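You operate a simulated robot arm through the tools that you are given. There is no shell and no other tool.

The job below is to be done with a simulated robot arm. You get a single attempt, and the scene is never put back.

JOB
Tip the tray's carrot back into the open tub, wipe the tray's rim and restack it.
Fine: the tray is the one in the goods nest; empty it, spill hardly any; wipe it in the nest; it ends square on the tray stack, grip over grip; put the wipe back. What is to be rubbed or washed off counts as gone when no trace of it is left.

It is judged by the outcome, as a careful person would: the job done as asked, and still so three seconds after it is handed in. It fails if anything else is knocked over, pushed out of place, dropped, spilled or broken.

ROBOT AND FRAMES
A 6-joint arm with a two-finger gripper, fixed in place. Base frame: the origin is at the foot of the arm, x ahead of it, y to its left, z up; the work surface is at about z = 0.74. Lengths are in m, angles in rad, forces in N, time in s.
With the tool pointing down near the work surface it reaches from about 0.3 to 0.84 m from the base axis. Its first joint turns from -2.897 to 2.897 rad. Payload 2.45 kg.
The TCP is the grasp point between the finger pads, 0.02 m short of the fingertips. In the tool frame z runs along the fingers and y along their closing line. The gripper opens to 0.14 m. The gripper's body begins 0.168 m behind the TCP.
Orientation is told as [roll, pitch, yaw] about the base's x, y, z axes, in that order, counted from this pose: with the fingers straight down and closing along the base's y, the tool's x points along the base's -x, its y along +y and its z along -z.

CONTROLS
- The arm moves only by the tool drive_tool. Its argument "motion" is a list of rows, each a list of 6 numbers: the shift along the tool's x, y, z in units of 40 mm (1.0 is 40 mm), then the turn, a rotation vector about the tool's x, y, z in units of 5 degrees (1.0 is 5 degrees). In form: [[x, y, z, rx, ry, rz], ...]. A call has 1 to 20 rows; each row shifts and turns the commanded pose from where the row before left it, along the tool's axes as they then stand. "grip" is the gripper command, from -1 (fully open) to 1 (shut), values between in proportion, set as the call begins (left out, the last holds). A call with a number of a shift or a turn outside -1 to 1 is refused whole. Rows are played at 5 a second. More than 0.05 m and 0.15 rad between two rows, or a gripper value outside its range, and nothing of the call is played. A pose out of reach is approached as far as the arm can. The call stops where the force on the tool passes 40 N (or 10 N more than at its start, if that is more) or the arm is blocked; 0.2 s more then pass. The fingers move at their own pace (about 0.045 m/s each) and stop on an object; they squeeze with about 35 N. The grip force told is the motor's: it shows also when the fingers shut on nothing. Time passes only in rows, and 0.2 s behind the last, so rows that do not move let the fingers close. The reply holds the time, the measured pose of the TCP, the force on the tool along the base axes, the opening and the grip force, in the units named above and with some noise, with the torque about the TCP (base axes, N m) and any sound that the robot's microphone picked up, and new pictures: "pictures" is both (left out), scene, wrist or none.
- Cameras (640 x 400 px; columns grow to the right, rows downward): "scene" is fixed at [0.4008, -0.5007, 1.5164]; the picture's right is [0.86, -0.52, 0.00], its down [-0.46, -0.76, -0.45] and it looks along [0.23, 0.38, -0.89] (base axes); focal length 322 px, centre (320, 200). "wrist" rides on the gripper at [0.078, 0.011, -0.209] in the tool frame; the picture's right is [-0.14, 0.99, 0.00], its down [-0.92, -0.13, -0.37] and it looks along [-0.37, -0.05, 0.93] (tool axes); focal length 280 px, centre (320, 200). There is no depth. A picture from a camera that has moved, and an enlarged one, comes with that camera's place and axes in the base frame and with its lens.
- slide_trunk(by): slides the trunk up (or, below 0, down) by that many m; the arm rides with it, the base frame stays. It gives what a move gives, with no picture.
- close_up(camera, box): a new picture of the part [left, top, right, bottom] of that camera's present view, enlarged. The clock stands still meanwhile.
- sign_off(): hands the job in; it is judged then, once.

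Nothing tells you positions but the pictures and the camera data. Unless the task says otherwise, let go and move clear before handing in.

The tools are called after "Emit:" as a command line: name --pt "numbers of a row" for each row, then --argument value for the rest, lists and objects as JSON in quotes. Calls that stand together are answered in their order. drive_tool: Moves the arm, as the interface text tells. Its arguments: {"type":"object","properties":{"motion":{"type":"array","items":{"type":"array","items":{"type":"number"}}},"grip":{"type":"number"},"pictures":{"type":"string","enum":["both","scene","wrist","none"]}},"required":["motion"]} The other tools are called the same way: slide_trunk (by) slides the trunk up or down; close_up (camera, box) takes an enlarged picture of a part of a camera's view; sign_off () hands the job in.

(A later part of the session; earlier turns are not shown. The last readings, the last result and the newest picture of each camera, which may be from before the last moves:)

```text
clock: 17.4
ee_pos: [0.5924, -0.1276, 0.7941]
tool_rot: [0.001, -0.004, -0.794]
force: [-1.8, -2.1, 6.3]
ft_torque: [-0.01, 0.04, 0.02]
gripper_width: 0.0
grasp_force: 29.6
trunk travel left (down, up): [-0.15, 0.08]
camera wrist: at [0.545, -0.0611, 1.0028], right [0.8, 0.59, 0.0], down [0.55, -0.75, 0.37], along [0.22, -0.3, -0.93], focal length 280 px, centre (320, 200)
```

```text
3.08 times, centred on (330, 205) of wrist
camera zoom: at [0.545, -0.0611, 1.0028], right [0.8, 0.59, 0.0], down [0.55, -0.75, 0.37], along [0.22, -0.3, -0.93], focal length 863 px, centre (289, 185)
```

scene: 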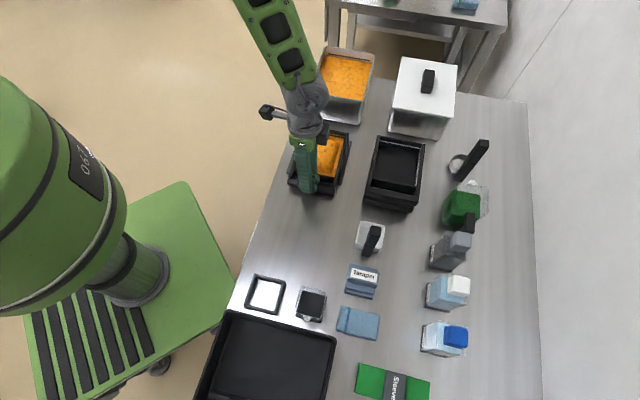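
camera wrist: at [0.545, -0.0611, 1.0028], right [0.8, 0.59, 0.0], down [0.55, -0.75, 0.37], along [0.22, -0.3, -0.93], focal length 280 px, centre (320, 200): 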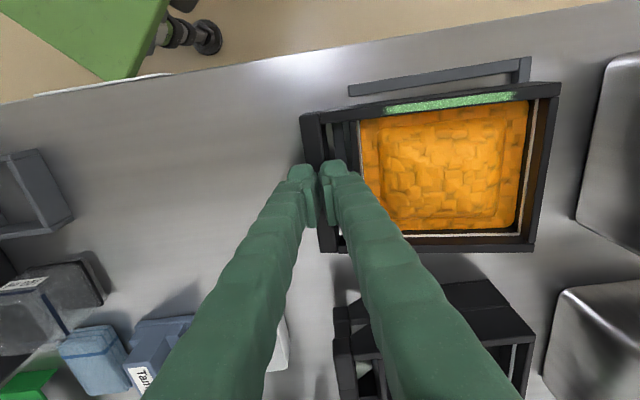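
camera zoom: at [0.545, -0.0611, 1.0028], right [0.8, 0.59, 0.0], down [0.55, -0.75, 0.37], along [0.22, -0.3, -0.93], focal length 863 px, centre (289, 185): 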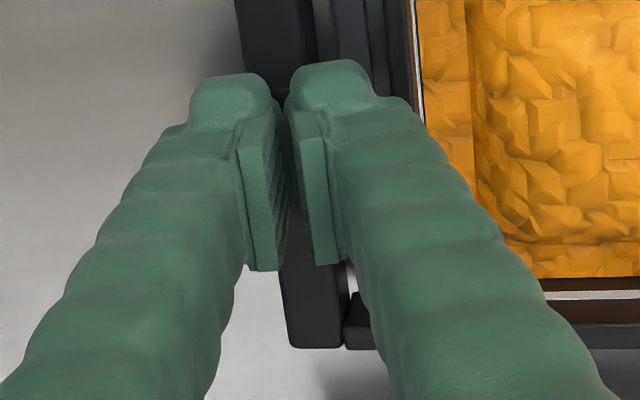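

It's unclear whether the fingers are around the bar or on top of it. I'll raise 1 cm with the grip shut and watch whether the tray follows.

Emit:
drive_tool --pt "0 0 -0.25 0 0 0" --pt "0 0 0 0 0 0"

Emit:
close_up --camera "scene" --box '[290, 160, 340, 200]'

Emit:
close_up --camera "wrist" --box '[280, 140, 380, 270]'

```text
clock: 18.0
ee_pos: [0.5936, -0.1256, 0.8038]
tool_rot: [0.001, -0.002, -0.794]
force: [0.3, -0.1, 0.0]
ft_torque: [-0.02, 0.0, 0.0]
gripper_width: 0.0
grasp_force: 29.2
trunk travel left (down, up): [-0.15, 0.08]
camera wrist: at [0.5451, -0.0605, 1.0125], right [0.8, 0.59, 0.0], down [0.55, -0.75, 0.37], along [0.22, -0.3, -0.93], focal length 280 px, centre (320, 200)
```

scene: 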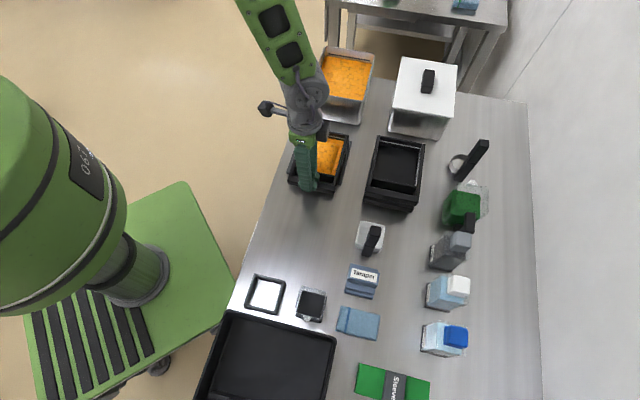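
wrist: 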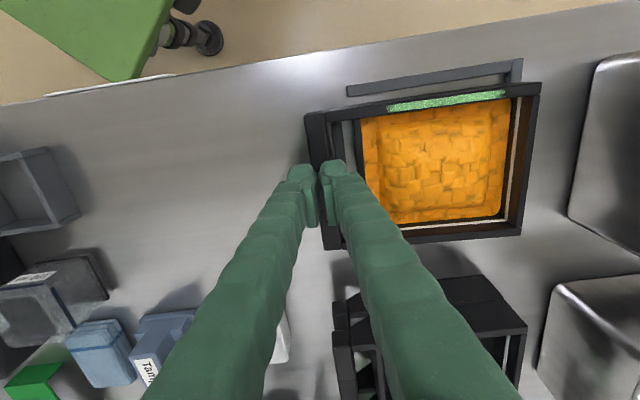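

```text
10.00 times, centred on (315, 180) of scene
camera zoom: at [0.4008, -0.5007, 1.5164], right [0.86, -0.52, 0.0], down [-0.46, -0.76, -0.45], along [0.23, 0.38, -0.89], focal length 3222 px, centre (370, 400)
```

zoom: 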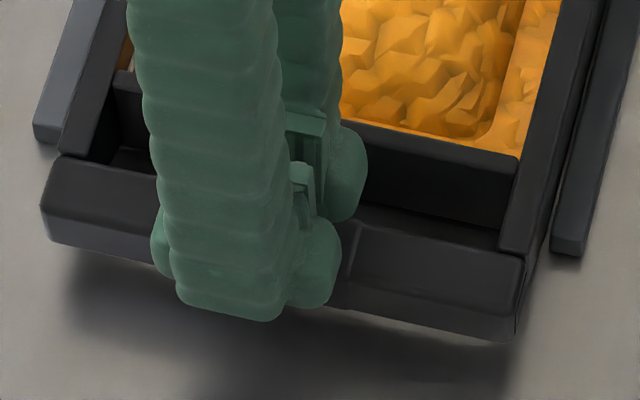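

```text
3.08 times, centred on (330, 205) of wrist
camera zoom: at [0.5451, -0.0605, 1.0125], right [0.8, 0.59, 0.0], down [0.55, -0.75, 0.37], along [0.22, -0.3, -0.93], focal length 863 px, centre (289, 185)
```

zoom: 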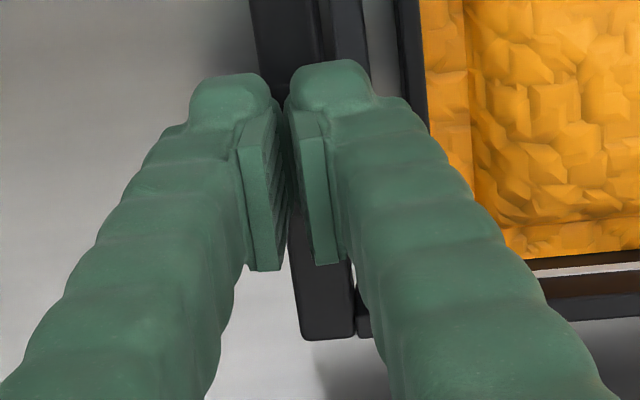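

The tray seems to have shifted a little during that close. The force is zero, so nothing is held. I'll raise clear and inspect where the tray sits in the nest.

Emit:
drive_tool --pt "0 0 -0.5 0 0 0" --pt "0 0 -1 0 0 0" --pt "0 0 -1 0 0 0" --pt "0 0 -1 0 0 0" --pt "0 0 0 0 0 0"

Emit:
close_up --camera "scene" --box '[284, 160, 344, 200]'

Emit:
close_up --camera "wrist" --box '[310, 50, 470, 200]'

Emit:
close_up --camera "scene" --box '[280, 120, 360, 200]'

```text
clock: 19.2
ee_pos: [0.5914, -0.1272, 0.943]
tool_rot: [0.002, -0.001, -0.795]
force: [0.0, -0.8, -0.3]
ft_torque: [0.0, 0.01, 0.01]
gripper_width: 0.0
grasp_force: 29.9
trunk travel left (down, up): [-0.15, 0.08]
camera wrist: at [0.5445, -0.0612, 1.1524], right [0.8, 0.59, 0.0], down [0.55, -0.75, 0.37], along [0.22, -0.3, -0.93], focal length 280 px, centre (320, 200)
```

scene: 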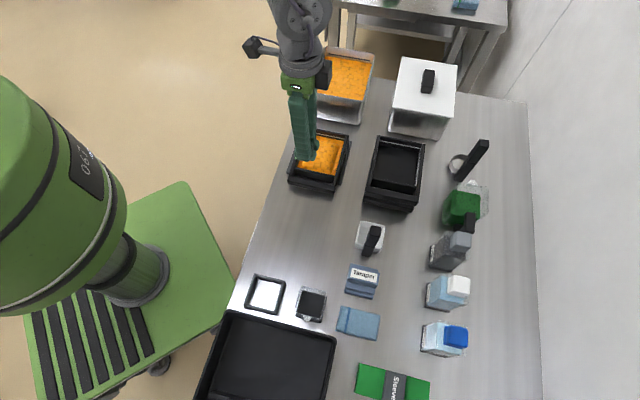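
wrist: 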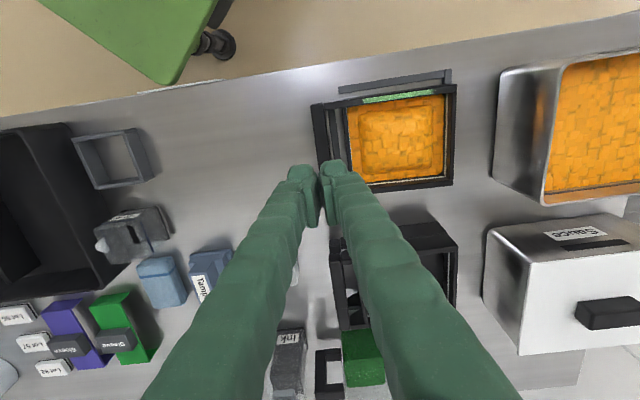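

```text
10.00 times, centred on (314, 180) of scene
camera zoom: at [0.4008, -0.5007, 1.5164], right [0.86, -0.52, 0.0], down [-0.46, -0.76, -0.45], along [0.23, 0.38, -0.89], focal length 3222 px, centre (380, 400)
```

zoom: 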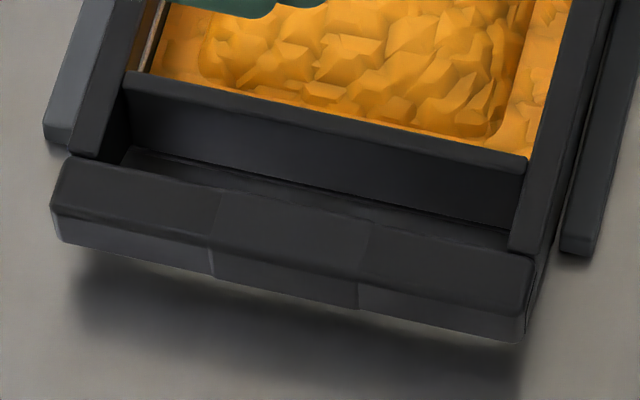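

```text
2.67 times, centred on (390, 125) of wrist
camera zoom: at [0.5445, -0.0612, 1.1524], right [0.8, 0.59, 0.0], down [0.55, -0.75, 0.37], along [0.22, -0.3, -0.93], focal length 748 px, centre (133, 400)
```

zoom: 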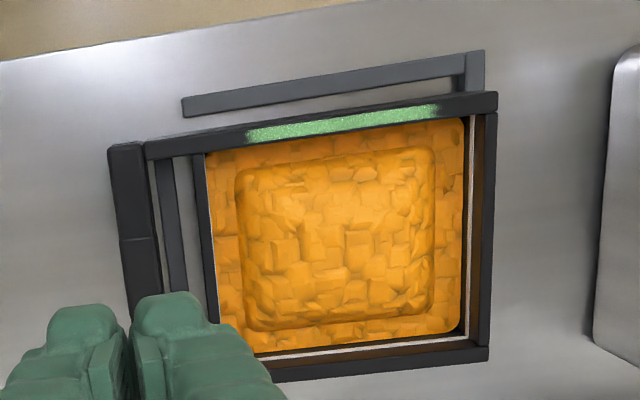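

```text
5.00 times, centred on (320, 160) of scene
camera zoom: at [0.4008, -0.5007, 1.5164], right [0.86, -0.52, 0.0], down [-0.46, -0.76, -0.45], along [0.23, 0.38, -0.89], focal length 1611 px, centre (320, 400)
```

zoom: 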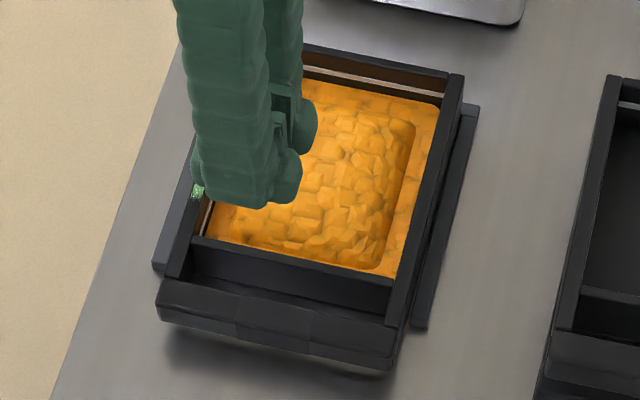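

The tray has slid about 8 mm away from me in the nest. The carrot is intact and I'll reseat it later. The bar is evidently lower than I thought, with its top near z ≈ 0.775, so I'll put the wrist camera directly above it for a view with little parallax.

Emit:
drive_tool --pt "-0.98 0 0 0 0 0" --pt "-0.98 0 0 0 0 0" --pt "0 0 0.5 0 0 0" --pt "0 0 0 0 0 0" --grip 0.5

Emit:
close_up --camera "wrist" --box '[280, 60, 440, 180]'

Emit:
close_up --camera "wrist" --box '[290, 40, 490, 165]'

```text
clock: 20.2
ee_pos: [0.6464, -0.1829, 0.9236]
tool_rot: [0.002, -0.003, -0.796]
force: [0.4, 0.2, -0.5]
ft_torque: [0.0, 0.02, -0.01]
gripper_width: 0.0351
grasp_force: 0.0
trunk travel left (down, up): [-0.15, 0.08]
camera wrist: at [0.5992, -0.1172, 1.1324], right [0.8, 0.59, 0.0], down [0.55, -0.75, 0.37], along [0.22, -0.3, -0.93], focal length 280 px, centre (320, 200)
```

scene: 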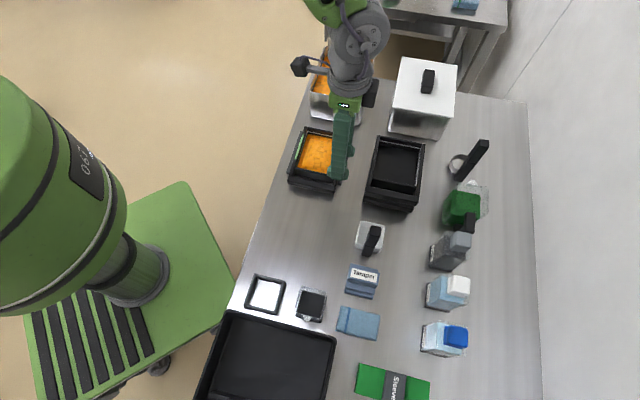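
wrist: 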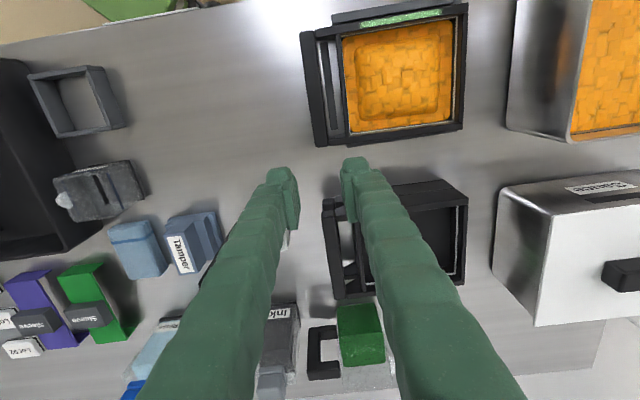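

```text
3.33 times, centred on (360, 120) of wrist
camera zoom: at [0.5992, -0.1172, 1.1324], right [0.8, 0.59, 0.0], down [0.55, -0.75, 0.37], along [0.22, -0.3, -0.93], focal length 935 px, centre (187, 467)
```

zoom: 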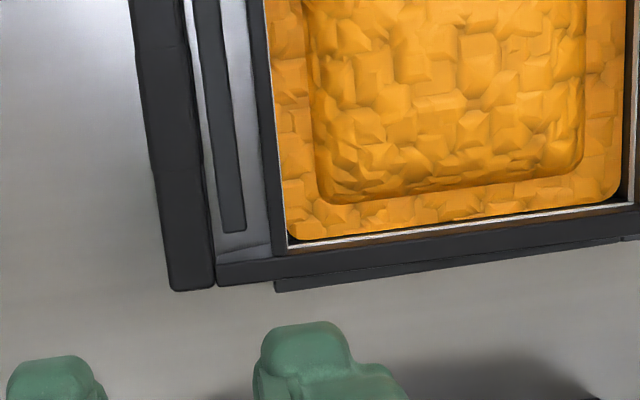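

```text
3.20 times, centred on (390, 102) of wrist
camera zoom: at [0.5992, -0.1172, 1.1324], right [0.8, 0.59, 0.0], down [0.55, -0.75, 0.37], along [0.22, -0.3, -0.93], focal length 897 px, centre (96, 512)
```

zoom: 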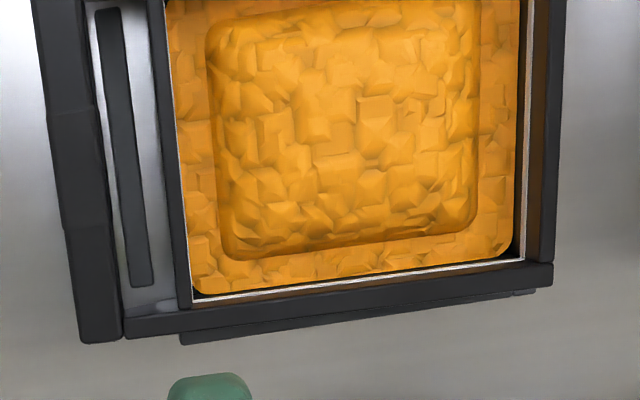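

From straight above, the bar centre is near (0.598, -0.1255), the gap behind it is about 22 mm, and the tray is turned about 1° more. I'll go back over it with a 25 mm opening and stop just above the bar to check alignment.

Emit:
drive_tool --pt "0.935 0.07 0 0 0 0.09" --pt "0.935 0.07 0 0 0 0.09" --pt "0 0 0.8 0 0 0" --pt "0 0 0.8 0 0 0" --pt "0 0 0.8 0 0 0" --pt "0 0 0.3 0 0 0" --pt "0 0 0 0 0 0" --grip 0.643

Emit:
close_up --camera "wrist" --box '[270, 80, 390, 170]'

Emit:
close_up --camera "wrist" --box '[270, 150, 390, 260]'

Emit:
close_up --camera "scene" --box '[284, 160, 344, 200]'

```text
clock: 21.8
ee_pos: [0.5992, -0.1251, 0.8148]
tool_rot: [0.002, -0.004, -0.811]
force: [0.0, 0.9, -0.1]
ft_torque: [-0.02, 0.0, 0.02]
gripper_width: 0.0251
grasp_force: 0.1
trunk travel left (down, up): [-0.15, 0.08]
camera wrist: at [0.5523, -0.0591, 1.0244], right [0.81, 0.58, 0.0], down [0.54, -0.76, 0.37], along [0.22, -0.3, -0.93], focal length 280 px, centre (320, 200)
```

scene: 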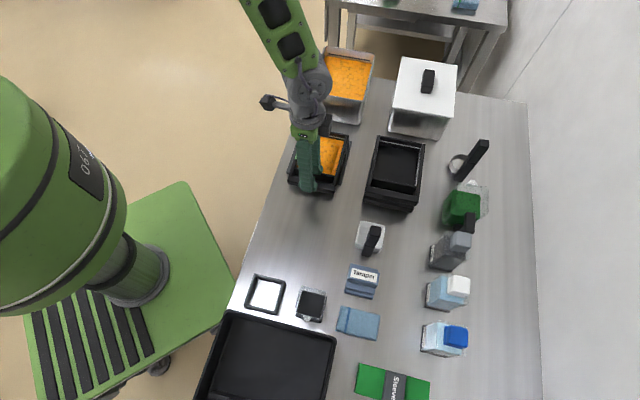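
wrist: 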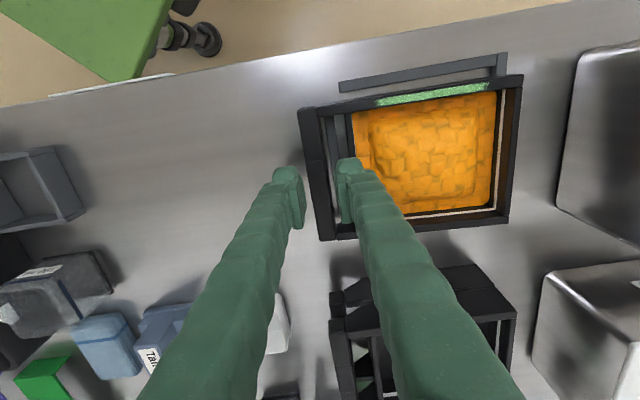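

```text
4.44 times, centred on (330, 125) of wrist
camera zoom: at [0.5523, -0.0591, 1.0244], right [0.81, 0.58, 0.0], down [0.54, -0.76, 0.37], along [0.22, -0.3, -0.93], focal length 1246 px, centre (276, 533)
```

zoom: 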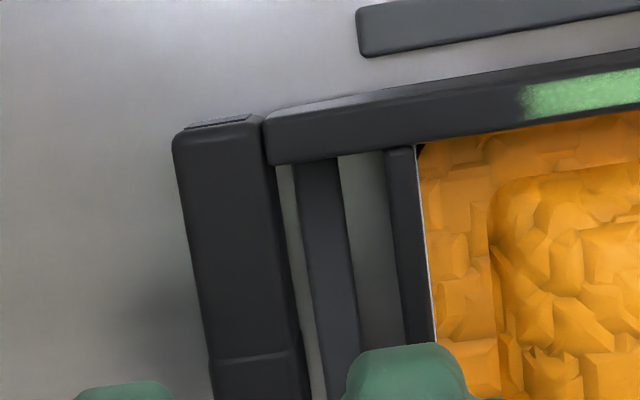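

```text
3.64 times, centred on (330, 205) of wrist
camera zoom: at [0.5523, -0.0591, 1.0244], right [0.81, 0.58, 0.0], down [0.54, -0.76, 0.37], along [0.22, -0.3, -0.93], focal length 1020 px, centre (284, 182)
```

zoom: 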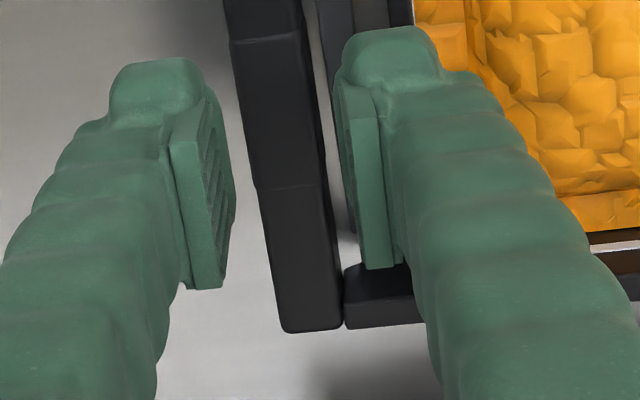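

```text
10.00 times, centred on (314, 180) of scene
camera zoom: at [0.4008, -0.5007, 1.5164], right [0.86, -0.52, 0.0], down [-0.46, -0.76, -0.45], along [0.23, 0.38, -0.89], focal length 3222 px, centre (380, 400)
```

zoom: 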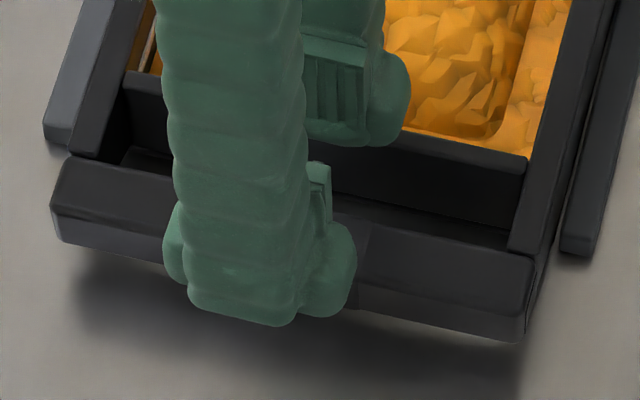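

The pads line up with the bar to within about 1 mm. I'll make that small shift and lower in stages.

Emit:
drive_tool --pt "0 -0.025 0 0 0 0" --pt "0 0 0.2 0 0 0" --pt "0 0 0.2 0 0 0" --pt "0 0 0.15 0 0 0" --pt "0 0 0 0 0 0" --pictures "none"

Emit:
close_up --camera "wrist" --box '[270, 150, 390, 260]'

Emit:
close_up --camera "scene" --box '[284, 160, 344, 200]'

```text
clock: 23.0
ee_pos: [0.5993, -0.1253, 0.7957]
tool_rot: [0.003, -0.007, -0.812]
force: [-4.2, 1.6, 32.0]
ft_torque: [0.75, -0.51, 0.18]
gripper_width: 0.0244
grasp_force: 0.2
trunk travel left (down, up): [-0.15, 0.08]
```

```text
3.64 times, centred on (330, 205) of wrist
camera zoom: at [0.5516, -0.0592, 1.0049], right [0.81, 0.58, 0.01], down [0.54, -0.76, 0.37], along [0.22, -0.3, -0.93], focal length 1020 px, centre (284, 182)
```

zoom: 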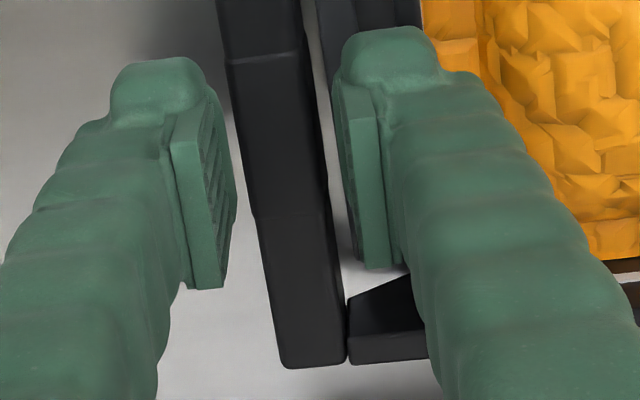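

```text
10.00 times, centred on (314, 180) of scene
camera zoom: at [0.4008, -0.5007, 1.5164], right [0.86, -0.52, 0.0], down [-0.46, -0.76, -0.45], along [0.23, 0.38, -0.89], focal length 3222 px, centre (380, 400)
```

zoom: 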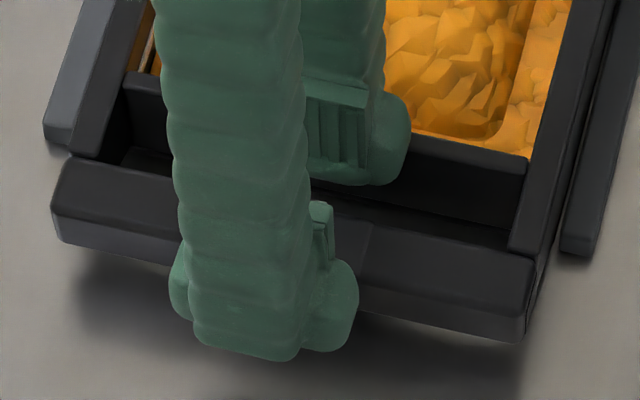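

The rear finger lands on the wall top (z ≈ 0.777) every time because the finger is too thick for the gap. I'll use a better hold instead: across the tray's sides near its centre of mass, with the fingertips above the nest rails. I'm raising, opening and turning to yaw +43°.

Emit:
drive_tool --pt "0 0 -0.3 0 0 0" --pt "0 0 -1 0 0 0" --pt "0 0 -1 0 0 0" --pt "0 0 -1 0 0 0" --pt "0 0 -1 0 0 0" --pictures "none"

Emit:
drive_tool --pt "0 0 0 0 0 -0.995" --pt "0 0 0 0 0 -0.995" --pt "0 0 0 0 0 -0.995" --pt "0 0 0 0 0 -0.995" --pt "0 0 0 0 0 -0.995" --pt "0 0 0 0 0 -0.995" --pt "0 0 0 0 0 -0.995" --pt "0 0 0 0 0 -0.995" --pt "0 0 0 0 0 -0.995" --pt "0 0 0 0 0 -0.995" --pt "0 0 0 0 0 -0.995" --pt "0 0 0 0 0 -0.995" --pt "0 0 0 0 0 -0.995" --pt "0 0 0 0 0 -0.995" --pt "0 0 0 0 0 -0.995" --pt "0 0 0 0 0 -0.995" --pt "0 0 0 0 0 -0.995" --pt "0 0 0 0 0 -0.995" --pt "0 0 0 0 0 0" --grip -1

Emit:
close_up --camera "wrist" --box '[270, 110, 400, 260]'

Emit:
close_up --camera "scene" --box '[280, 120, 360, 200]'

```text
clock: 24.2
ee_pos: [0.5968, -0.1255, 0.9653]
tool_rot: [0.001, -0.003, -0.812]
force: [0.4, 0.2, -0.5]
ft_torque: [0.0, -0.03, 0.02]
gripper_width: 0.0248
grasp_force: 0.0
trunk travel left (down, up): [-0.15, 0.08]
```

```text
clock: 28.2
ee_pos: [0.598, -0.1245, 0.9667]
tool_rot: [-0.001, -0.002, 0.75]
force: [-0.2, -0.4, -0.1]
ft_torque: [0.0, 0.01, -0.04]
gripper_width: 0.1401
grasp_force: 0.1
trunk travel left (down, up): [-0.15, 0.08]
camera wrist: at [0.533, -0.1688, 1.1744], right [-0.58, 0.82, 0.0], down [0.76, 0.53, 0.37], along [0.3, 0.21, -0.93], focal length 280 px, centre (320, 200)
```

scene: 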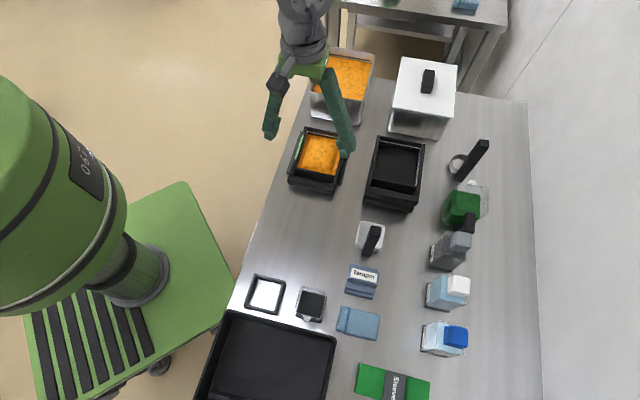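
wrist: 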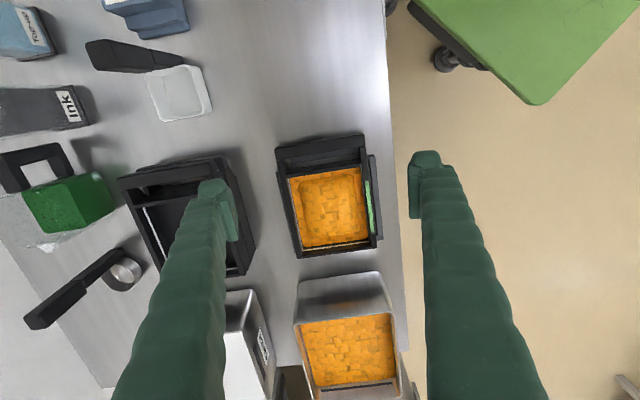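

```text
2.67 times, centred on (335, 185) of wrist
camera zoom: at [0.533, -0.1688, 1.1744], right [-0.58, 0.82, 0.0], down [0.76, 0.53, 0.37], along [0.3, 0.21, -0.93], focal length 748 px, centre (280, 240)
```

zoom: 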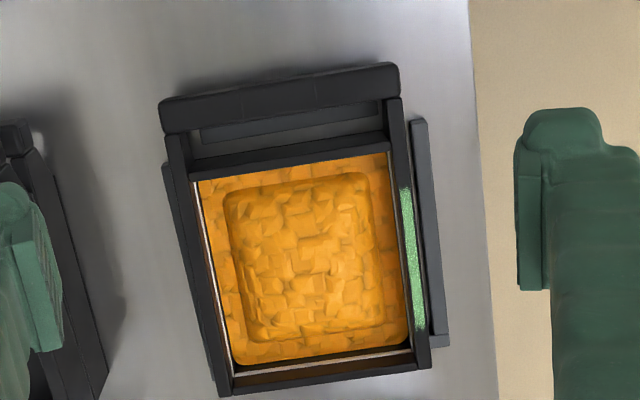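

```text
5.00 times, centred on (320, 160) of scene
camera zoom: at [0.4008, -0.5007, 1.5164], right [0.86, -0.52, 0.0], down [-0.46, -0.76, -0.45], along [0.23, 0.38, -0.89], focal length 1611 px, centre (320, 400)
```

zoom: 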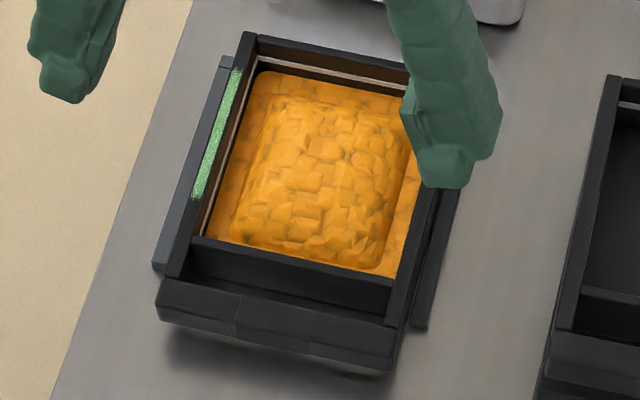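

From here the tray is about 12.5 cm wide, on an axis at 44.3°, with its far end resting on the nest's back rail about 12 mm high, a tilt of roughly 4°. I'll position over its centre with the fingers wide open, come down partway, match the tilt and look.

Emit:
drive_tool --pt "-0.767 0.025 0 0 0 -0.25" --pt "-0.767 0.025 0 0 0 0" --pt "-0.767 0.025 0 0 0 0" --pt "0 0 0.79 0 0 0" --pt "0 0 0.79 0 0 0" --pt "0 0 0.79 0 0 0" --pt "0 0 0.79 0 -0.7 0" --pt "0 0 0 0 0 0" --grip -1

Emit:
close_up --camera "wrist" --box '[200, 40, 440, 240]'

Emit:
close_up --camera "scene" --box '[270, 110, 370, 210]'

```text
clock: 30.0
ee_pos: [0.6627, -0.06, 0.8387]
tool_rot: [-0.003, -0.063, 0.771]
force: [0.2, -0.4, 0.1]
ft_torque: [-0.03, -0.03, -0.04]
gripper_width: 0.1401
grasp_force: 0.0
trunk travel left (down, up): [-0.15, 0.08]
camera wrist: at [0.5892, -0.1139, 1.043], right [-0.59, 0.81, 0.01], down [0.73, 0.53, 0.43], along [0.34, 0.26, -0.9], focal length 280 px, centre (320, 200)
```

scene: 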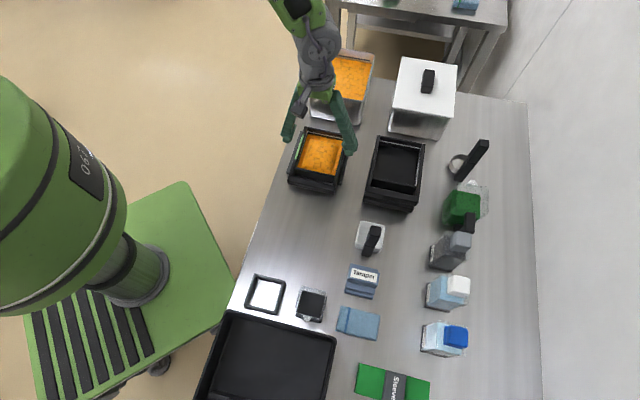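
wrist: 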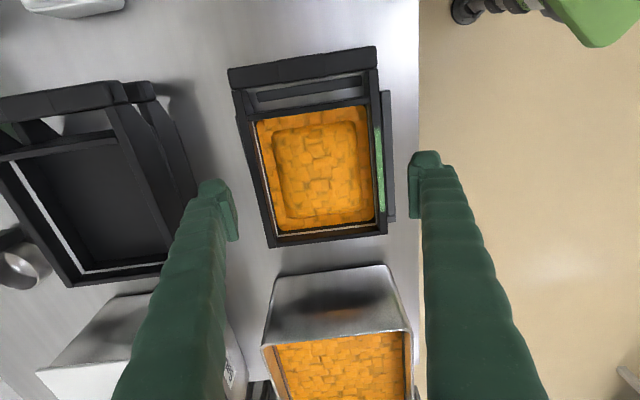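

```text
2.00 times, centred on (320, 140) of wrist
camera zoom: at [0.5892, -0.1139, 1.043], right [-0.59, 0.81, 0.01], down [0.73, 0.53, 0.43], along [0.34, 0.26, -0.9], focal length 561 px, centre (320, 320)
```

zoom: 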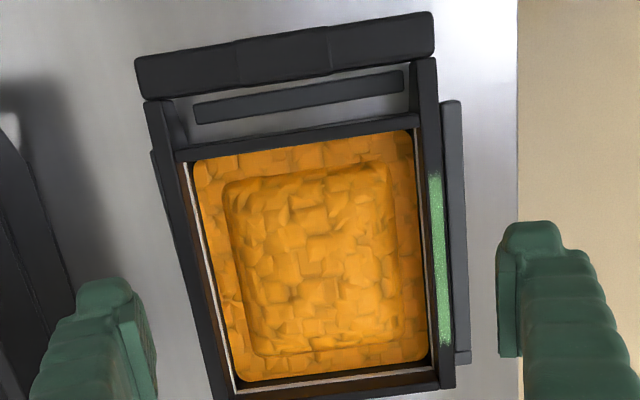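

```text
4.00 times, centred on (320, 160) of scene
camera zoom: at [0.4008, -0.5007, 1.5164], right [0.86, -0.52, 0.0], down [-0.46, -0.76, -0.45], along [0.23, 0.38, -0.89], focal length 1289 px, centre (320, 360)
```

zoom: 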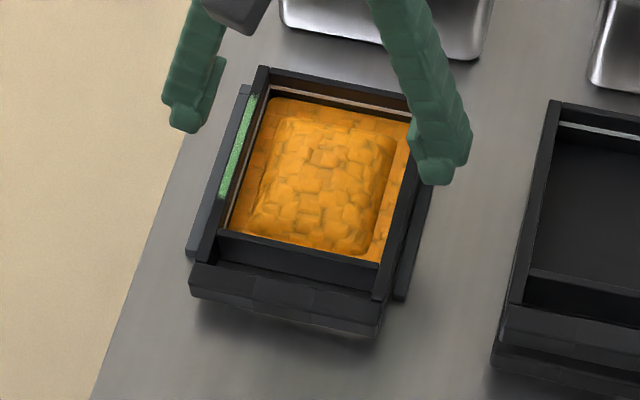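

The fingers straddle the tray evenly on both sides. I'll descend to grip depth.

Emit:
drive_tool --pt "0.03 0 0.5 0 0 0" --pt "0.03 0 0.4 0 0 0" --pt "0.02 0 0.3 0 0 0" --pt "0 0 0 0 0 0"

Emit:
close_up --camera "wrist" --box '[180, 40, 460, 250]'

Emit:
close_up --camera "scene" --box '[270, 110, 370, 210]'

```text
clock: 31.0
ee_pos: [0.6631, -0.0588, 0.7911]
tool_rot: [-0.001, -0.063, 0.77]
force: [-0.6, 0.4, 0.2]
ft_torque: [0.01, 0.03, 0.04]
gripper_width: 0.1399
grasp_force: 0.0
trunk travel left (down, up): [-0.15, 0.08]
camera wrist: at [0.5893, -0.1134, 0.9951], right [-0.59, 0.81, 0.01], down [0.73, 0.53, 0.43], along [0.34, 0.26, -0.9], focal length 280 px, centre (320, 200)
```

scene: 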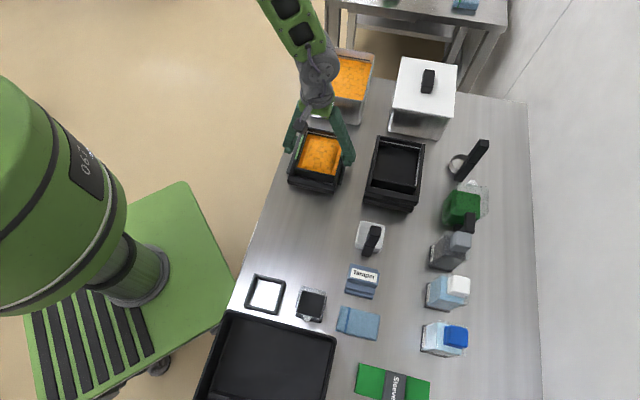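
wrist: 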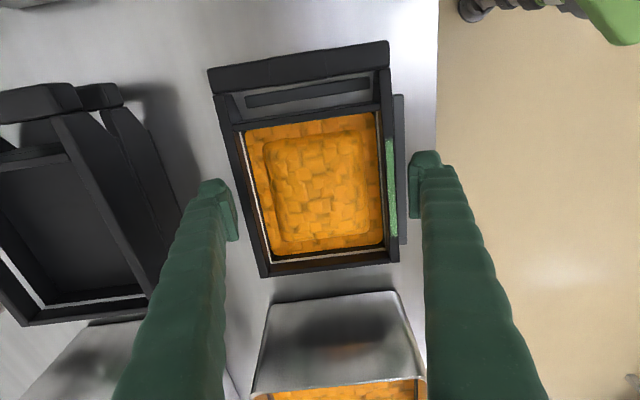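

```text
1.90 times, centred on (320, 145) of wrist
camera zoom: at [0.5893, -0.1134, 0.9951], right [-0.59, 0.81, 0.01], down [0.73, 0.53, 0.43], along [0.34, 0.26, -0.9], focal length 534 px, centre (320, 305)
```

zoom: 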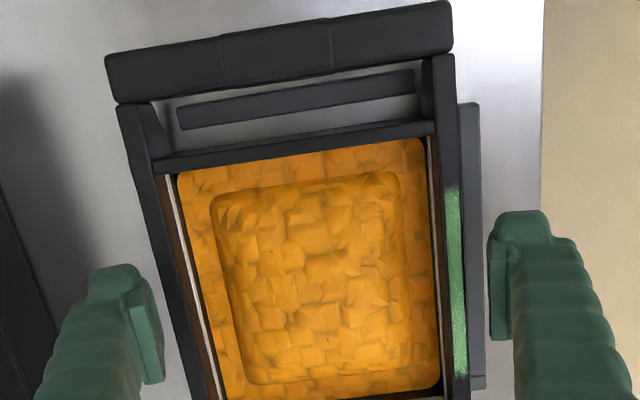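

```text
4.00 times, centred on (320, 160) of scene
camera zoom: at [0.4008, -0.5007, 1.5164], right [0.86, -0.52, 0.0], down [-0.46, -0.76, -0.45], along [0.23, 0.38, -0.89], focal length 1289 px, centre (320, 360)
```

zoom: 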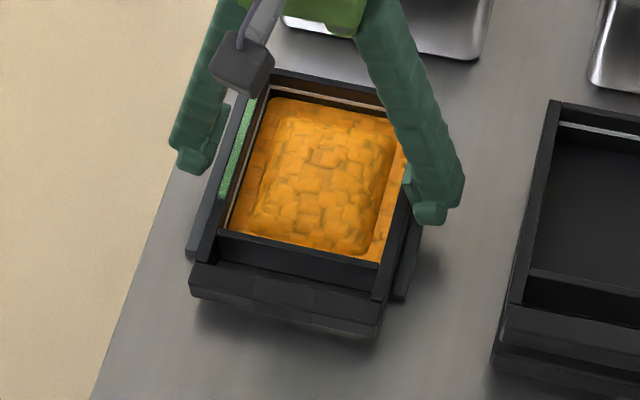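

The left gap is a couple of millimetres tighter than the right. I'll recentre, drop the last centimetre and close gently.

Emit:
drive_tool --pt "0 -0.06 0 0 0 0" --pt "0.01 0 0.15 0 0 0" --pt "0.01 0 0.12 0 0 0" --pt "0 0 0 0 0 0" --pictures "none"

Emit:
close_up --camera "wrist" --box '[180, 40, 460, 250]'

```text
clock: 32.0
ee_pos: [0.6643, -0.0622, 0.781]
tool_rot: [0.0, -0.062, 0.772]
force: [-0.3, 0.0, 0.5]
ft_torque: [-0.02, -0.01, 0.0]
gripper_width: 0.1402
grasp_force: 0.1
trunk travel left (down, up): [-0.15, 0.08]
```

```text
1.90 times, centred on (320, 145) of wrist
camera zoom: at [0.591, -0.1152, 0.9841], right [-0.59, 0.81, 0.01], down [0.73, 0.53, 0.43], along [0.34, 0.26, -0.9], focal length 534 px, centre (320, 305)
```

zoom: 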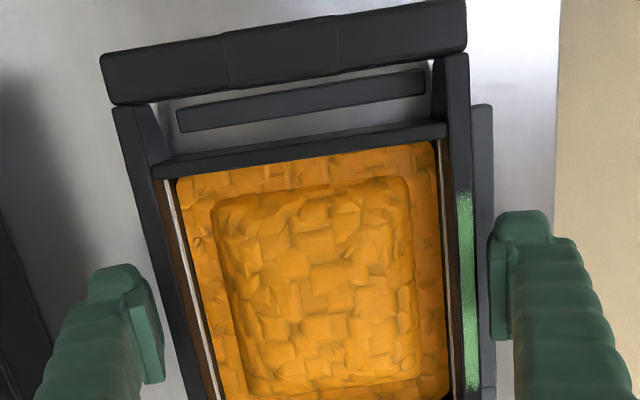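

The tray is centred and there's no contact. I'm closing on its sides.

Emit:
drive_tool --pt "0 0 0 0 0 0" --pt "0 0 0 0 0 0" --pt "0 0 0 0 0 0" --grip 1

Emit:
close_up --camera "scene" --box '[270, 110, 370, 210]'

```text
clock: 32.8
ee_pos: [0.6635, -0.0621, 0.7809]
tool_rot: [-0.001, -0.062, 0.772]
force: [-0.7, -0.2, -0.8]
ft_torque: [-0.01, 0.01, 0.03]
gripper_width: 0.1302
grasp_force: 35.0
trunk travel left (down, up): [-0.15, 0.08]
camera wrist: at [0.591, -0.1152, 0.9842], right [-0.59, 0.81, 0.01], down [0.73, 0.53, 0.43], along [0.34, 0.26, -0.9], focal length 280 px, centre (320, 200)
```

scene: 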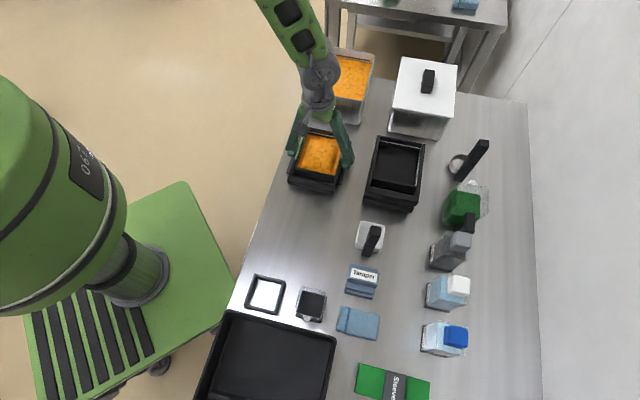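
wrist: 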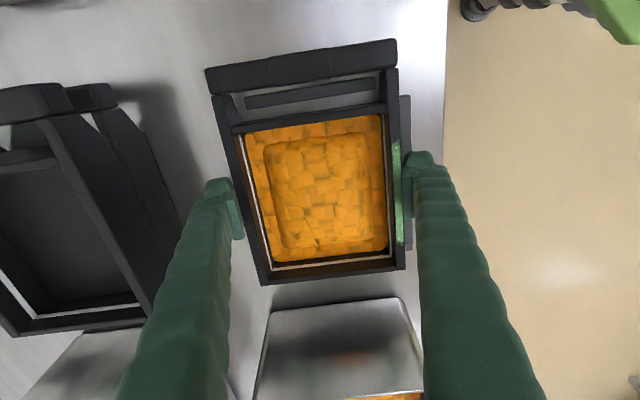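

```text
4.00 times, centred on (320, 160) of scene
camera zoom: at [0.4008, -0.5007, 1.5164], right [0.86, -0.52, 0.0], down [-0.46, -0.76, -0.45], along [0.23, 0.38, -0.89], focal length 1289 px, centre (320, 360)
```

zoom: 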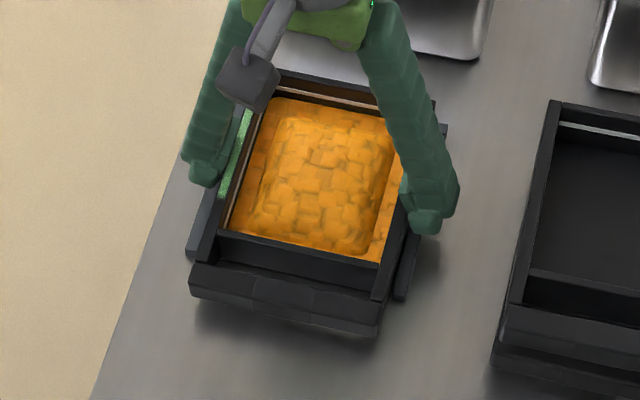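

Gripped at 130 mm with 35 N. I'll lift 2 cm straight up and check that the tray follows evenly.

Emit:
drive_tool --pt "-0.013 0 -0.2 0 0 0" --pt "-0.019 0 -0.3 0 0 0" --pt "0 0 0 0 0 0"

Emit:
close_up --camera "scene" --box '[270, 110, 370, 210]'

```text
clock: 33.6
ee_pos: [0.6642, -0.0605, 0.8011]
tool_rot: [-0.002, -0.063, 0.771]
force: [-0.1, -0.8, -1.5]
ft_torque: [-0.01, -0.01, 0.0]
gripper_width: 0.1297
grasp_force: 35.3
trunk travel left (down, up): [-0.15, 0.08]
camera wrist: at [0.5911, -0.1144, 1.0044], right [-0.59, 0.81, 0.01], down [0.73, 0.53, 0.43], along [0.34, 0.26, -0.9], focal length 280 px, centre (320, 200)
```

scene: 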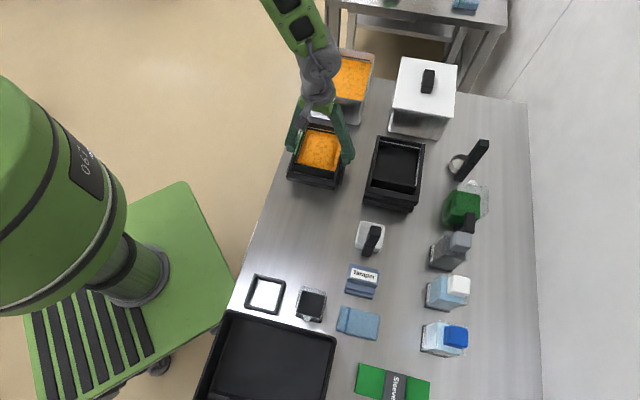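
wrist: 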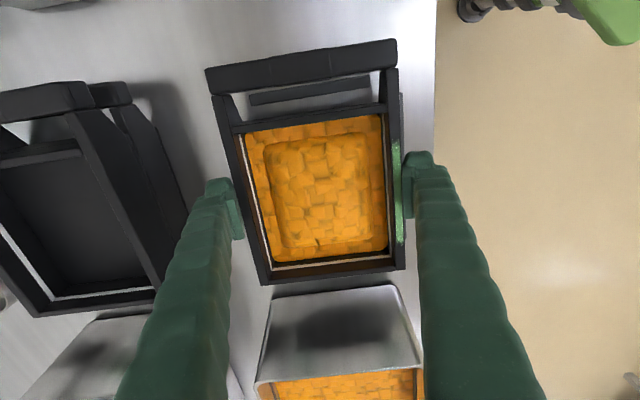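

```text
4.00 times, centred on (320, 160) of scene
camera zoom: at [0.4008, -0.5007, 1.5164], right [0.86, -0.52, 0.0], down [-0.46, -0.76, -0.45], along [0.23, 0.38, -0.89], focal length 1289 px, centre (320, 360)
```

zoom: 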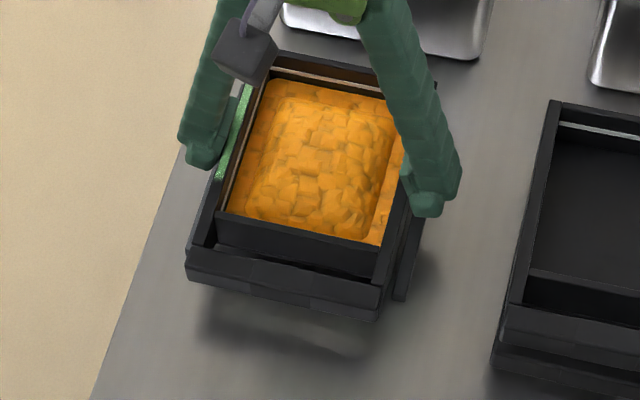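

The tray lifted cleanly and moves firmly with the gripper, weighing only about 1.5 N. I'll level it, raise it to about z = 1.0 and move it toward the tub.

Emit:
drive_tool --pt "0 0 -0.6 0 0.35 0" --pt "0 0 -0.8 0 0.35 0" --pt "0 0 -0.8 0 0 0" --pt "0 0 -0.8 0 0 0" --pt "0 0 -0.8 0 0 0" --pt "0 0 -0.8 0 0 0" --pt "0 0 -0.5 0 0 0" --pt "0 0 0 0 0 0"

Emit:
close_up --camera "scene" --box '[260, 80, 380, 210]'

Emit:
close_up --camera "wrist" --box '[200, 130, 420, 290]'

```text
clock: 35.4
ee_pos: [0.6626, -0.0615, 1.0035]
tool_rot: [-0.003, -0.002, 0.771]
force: [-0.1, 0.3, -2.6]
ft_torque: [-0.02, -0.01, -0.02]
gripper_width: 0.1299
grasp_force: 35.2
trunk travel left (down, up): [-0.15, 0.08]
camera wrist: at [0.5988, -0.1079, 1.2136], right [-0.59, 0.81, 0.0], down [0.75, 0.55, 0.37], along [0.3, 0.22, -0.93], focal length 280 px, centre (320, 200)
```

scene: 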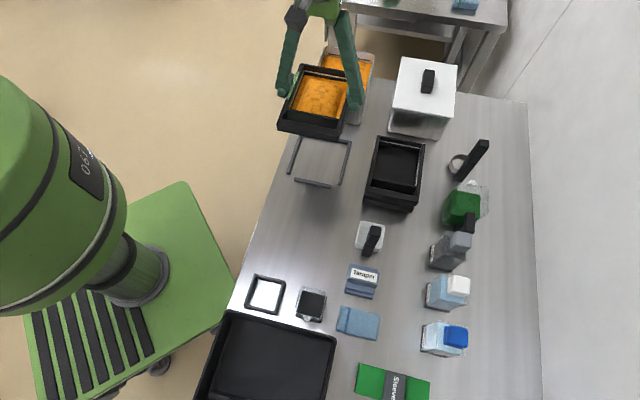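
wrist: 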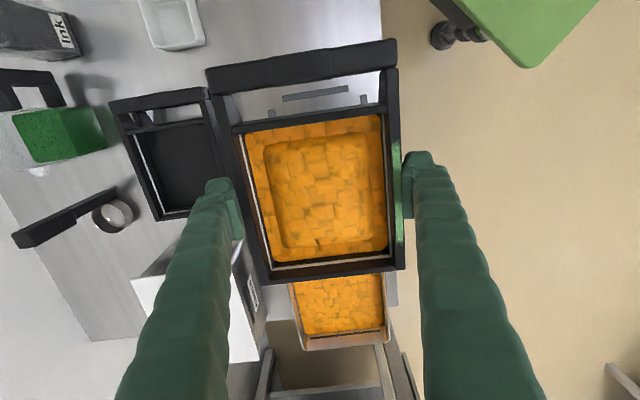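

```text
3.08 times, centred on (320, 145) of scene
camera zoom: at [0.4008, -0.5007, 1.5164], right [0.86, -0.52, 0.0], down [-0.46, -0.76, -0.45], along [0.23, 0.38, -0.89], focal length 992 px, centre (320, 369)
```

zoom: 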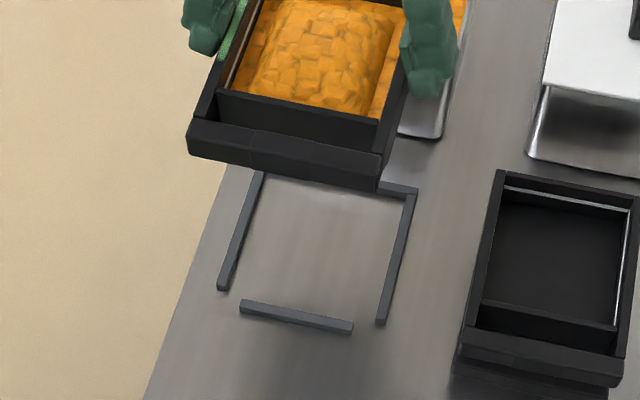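

```text
2.50 times, centred on (310, 210) of wrist
camera zoom: at [0.5988, -0.1079, 1.2136], right [-0.59, 0.81, 0.0], down [0.75, 0.55, 0.37], along [0.3, 0.22, -0.93], focal length 701 px, centre (345, 175)
```

zoom: 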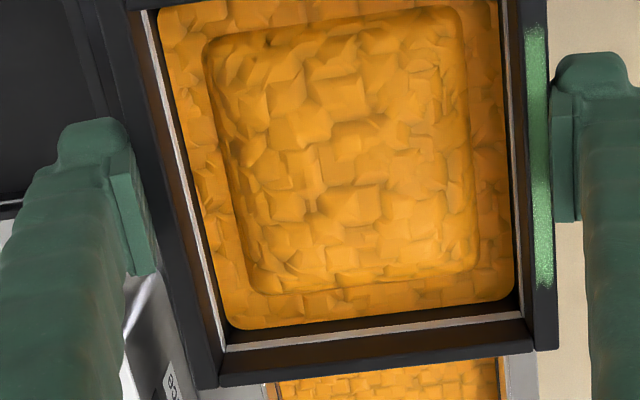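

The nest is clear to see now, a low frame about 135 mm wide inside. The tray is level and held, so I'll move it forward toward the tub and tilt it only slightly for reach.

Emit:
drive_tool --pt "-0.6 0 0 0 0 0" --pt "-0.85 0 0 0 0 0" --pt "-0.85 0 0 0 0 0" --pt "-0.85 0 0 0 0 0" --pt "-0.6 0 0 0 0 0" --pt "0 0 0 0 0 0"

```text
clock: 36.8
ee_pos: [0.7691, 0.041, 1.0053]
tool_rot: [-0.002, -0.001, 0.772]
force: [0.3, 0.4, -1.6]
ft_torque: [0.0, 0.03, -0.01]
gripper_width: 0.13
grasp_force: 35.1
trunk travel left (down, up): [-0.15, 0.08]
camera wrist: at [0.7059, -0.003, 1.2142], right [-0.59, 0.81, 0.0], down [0.75, 0.55, 0.37], along [0.3, 0.22, -0.93], focal length 280 px, centre (320, 200)
```

scene: 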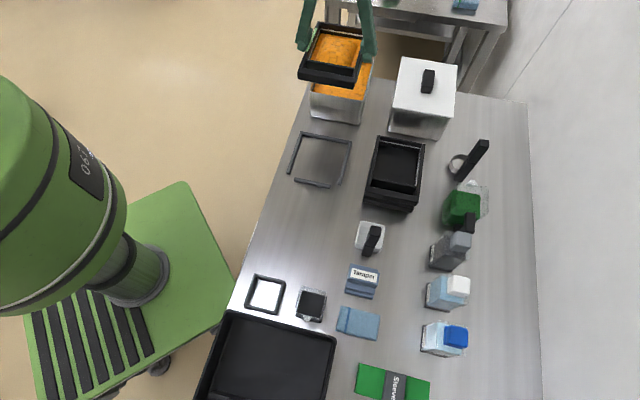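
wrist: 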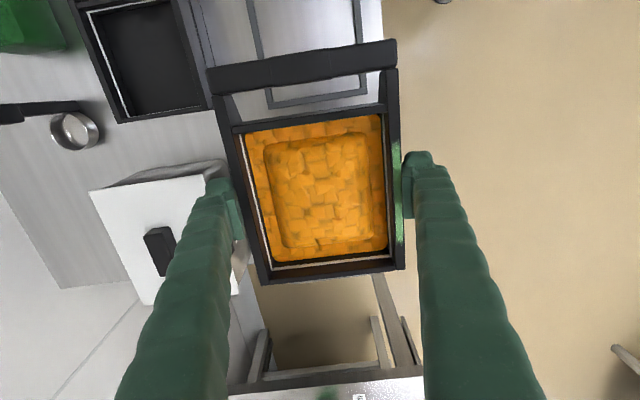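

The tray is now above the tub's near half. I'll go further forward with only about 10° of tilt and see whether the arm reaches.

Emit:
drive_tool --pt "-0.6 -0.03 0 0 -0.5 0" --pt "-0.6 -0.03 0 0 -0.5 0" --pt "-0.6 -0.03 0 0 -0.5 0" --pt "-0.6 -0.03 0 0 -0.5 0" --pt "-0.3 0 0 0 0 0" --pt "0 0 0 0 0 0"

Emit:
close_up --camera "scene" --box '[270, 0, 430, 130]'

```text
clock: 38.2
ee_pos: [0.8498, 0.1122, 1.0127]
tool_rot: [-0.002, -0.177, 0.771]
force: [-0.9, 0.2, -1.9]
ft_torque: [-0.05, 0.0, 0.01]
gripper_width: 0.1298
grasp_force: 34.6
trunk travel left (down, up): [-0.15, 0.08]
camera wrist: at [0.7609, 0.0437, 1.2047], right [-0.59, 0.8, 0.02], down [0.69, 0.5, 0.52], along [0.41, 0.33, -0.85], focal length 280 px, centre (320, 200)
```

scene: 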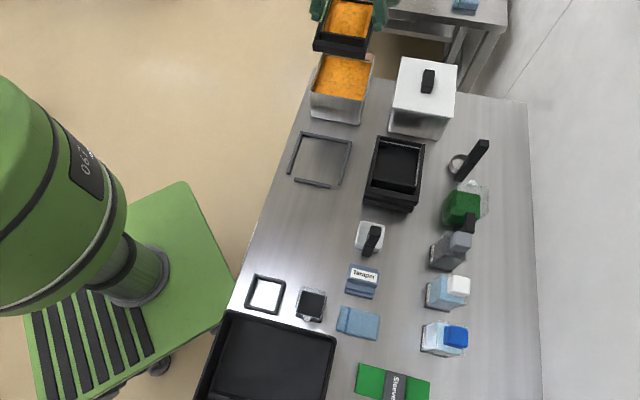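
wrist: 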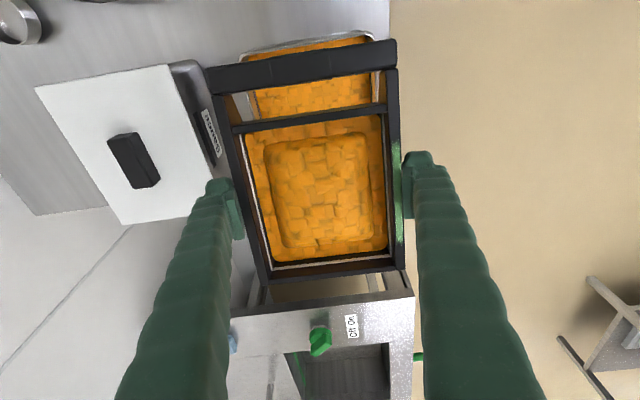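

```text
3.08 times, centred on (350, 65) of scene
camera zoom: at [0.4008, -0.5007, 1.5164], right [0.86, -0.52, 0.0], down [-0.46, -0.76, -0.45], along [0.23, 0.38, -0.89], focal length 992 px, centre (228, 615)
```

zoom: 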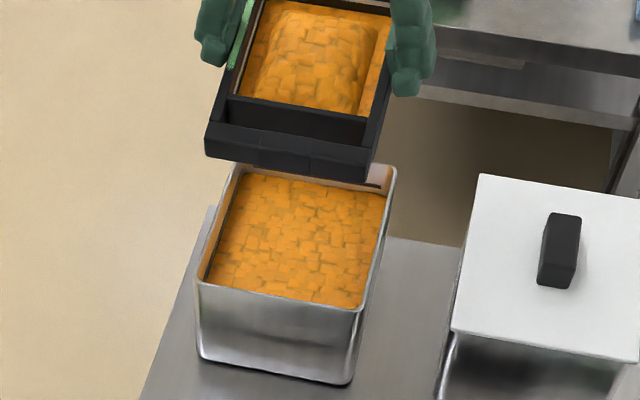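

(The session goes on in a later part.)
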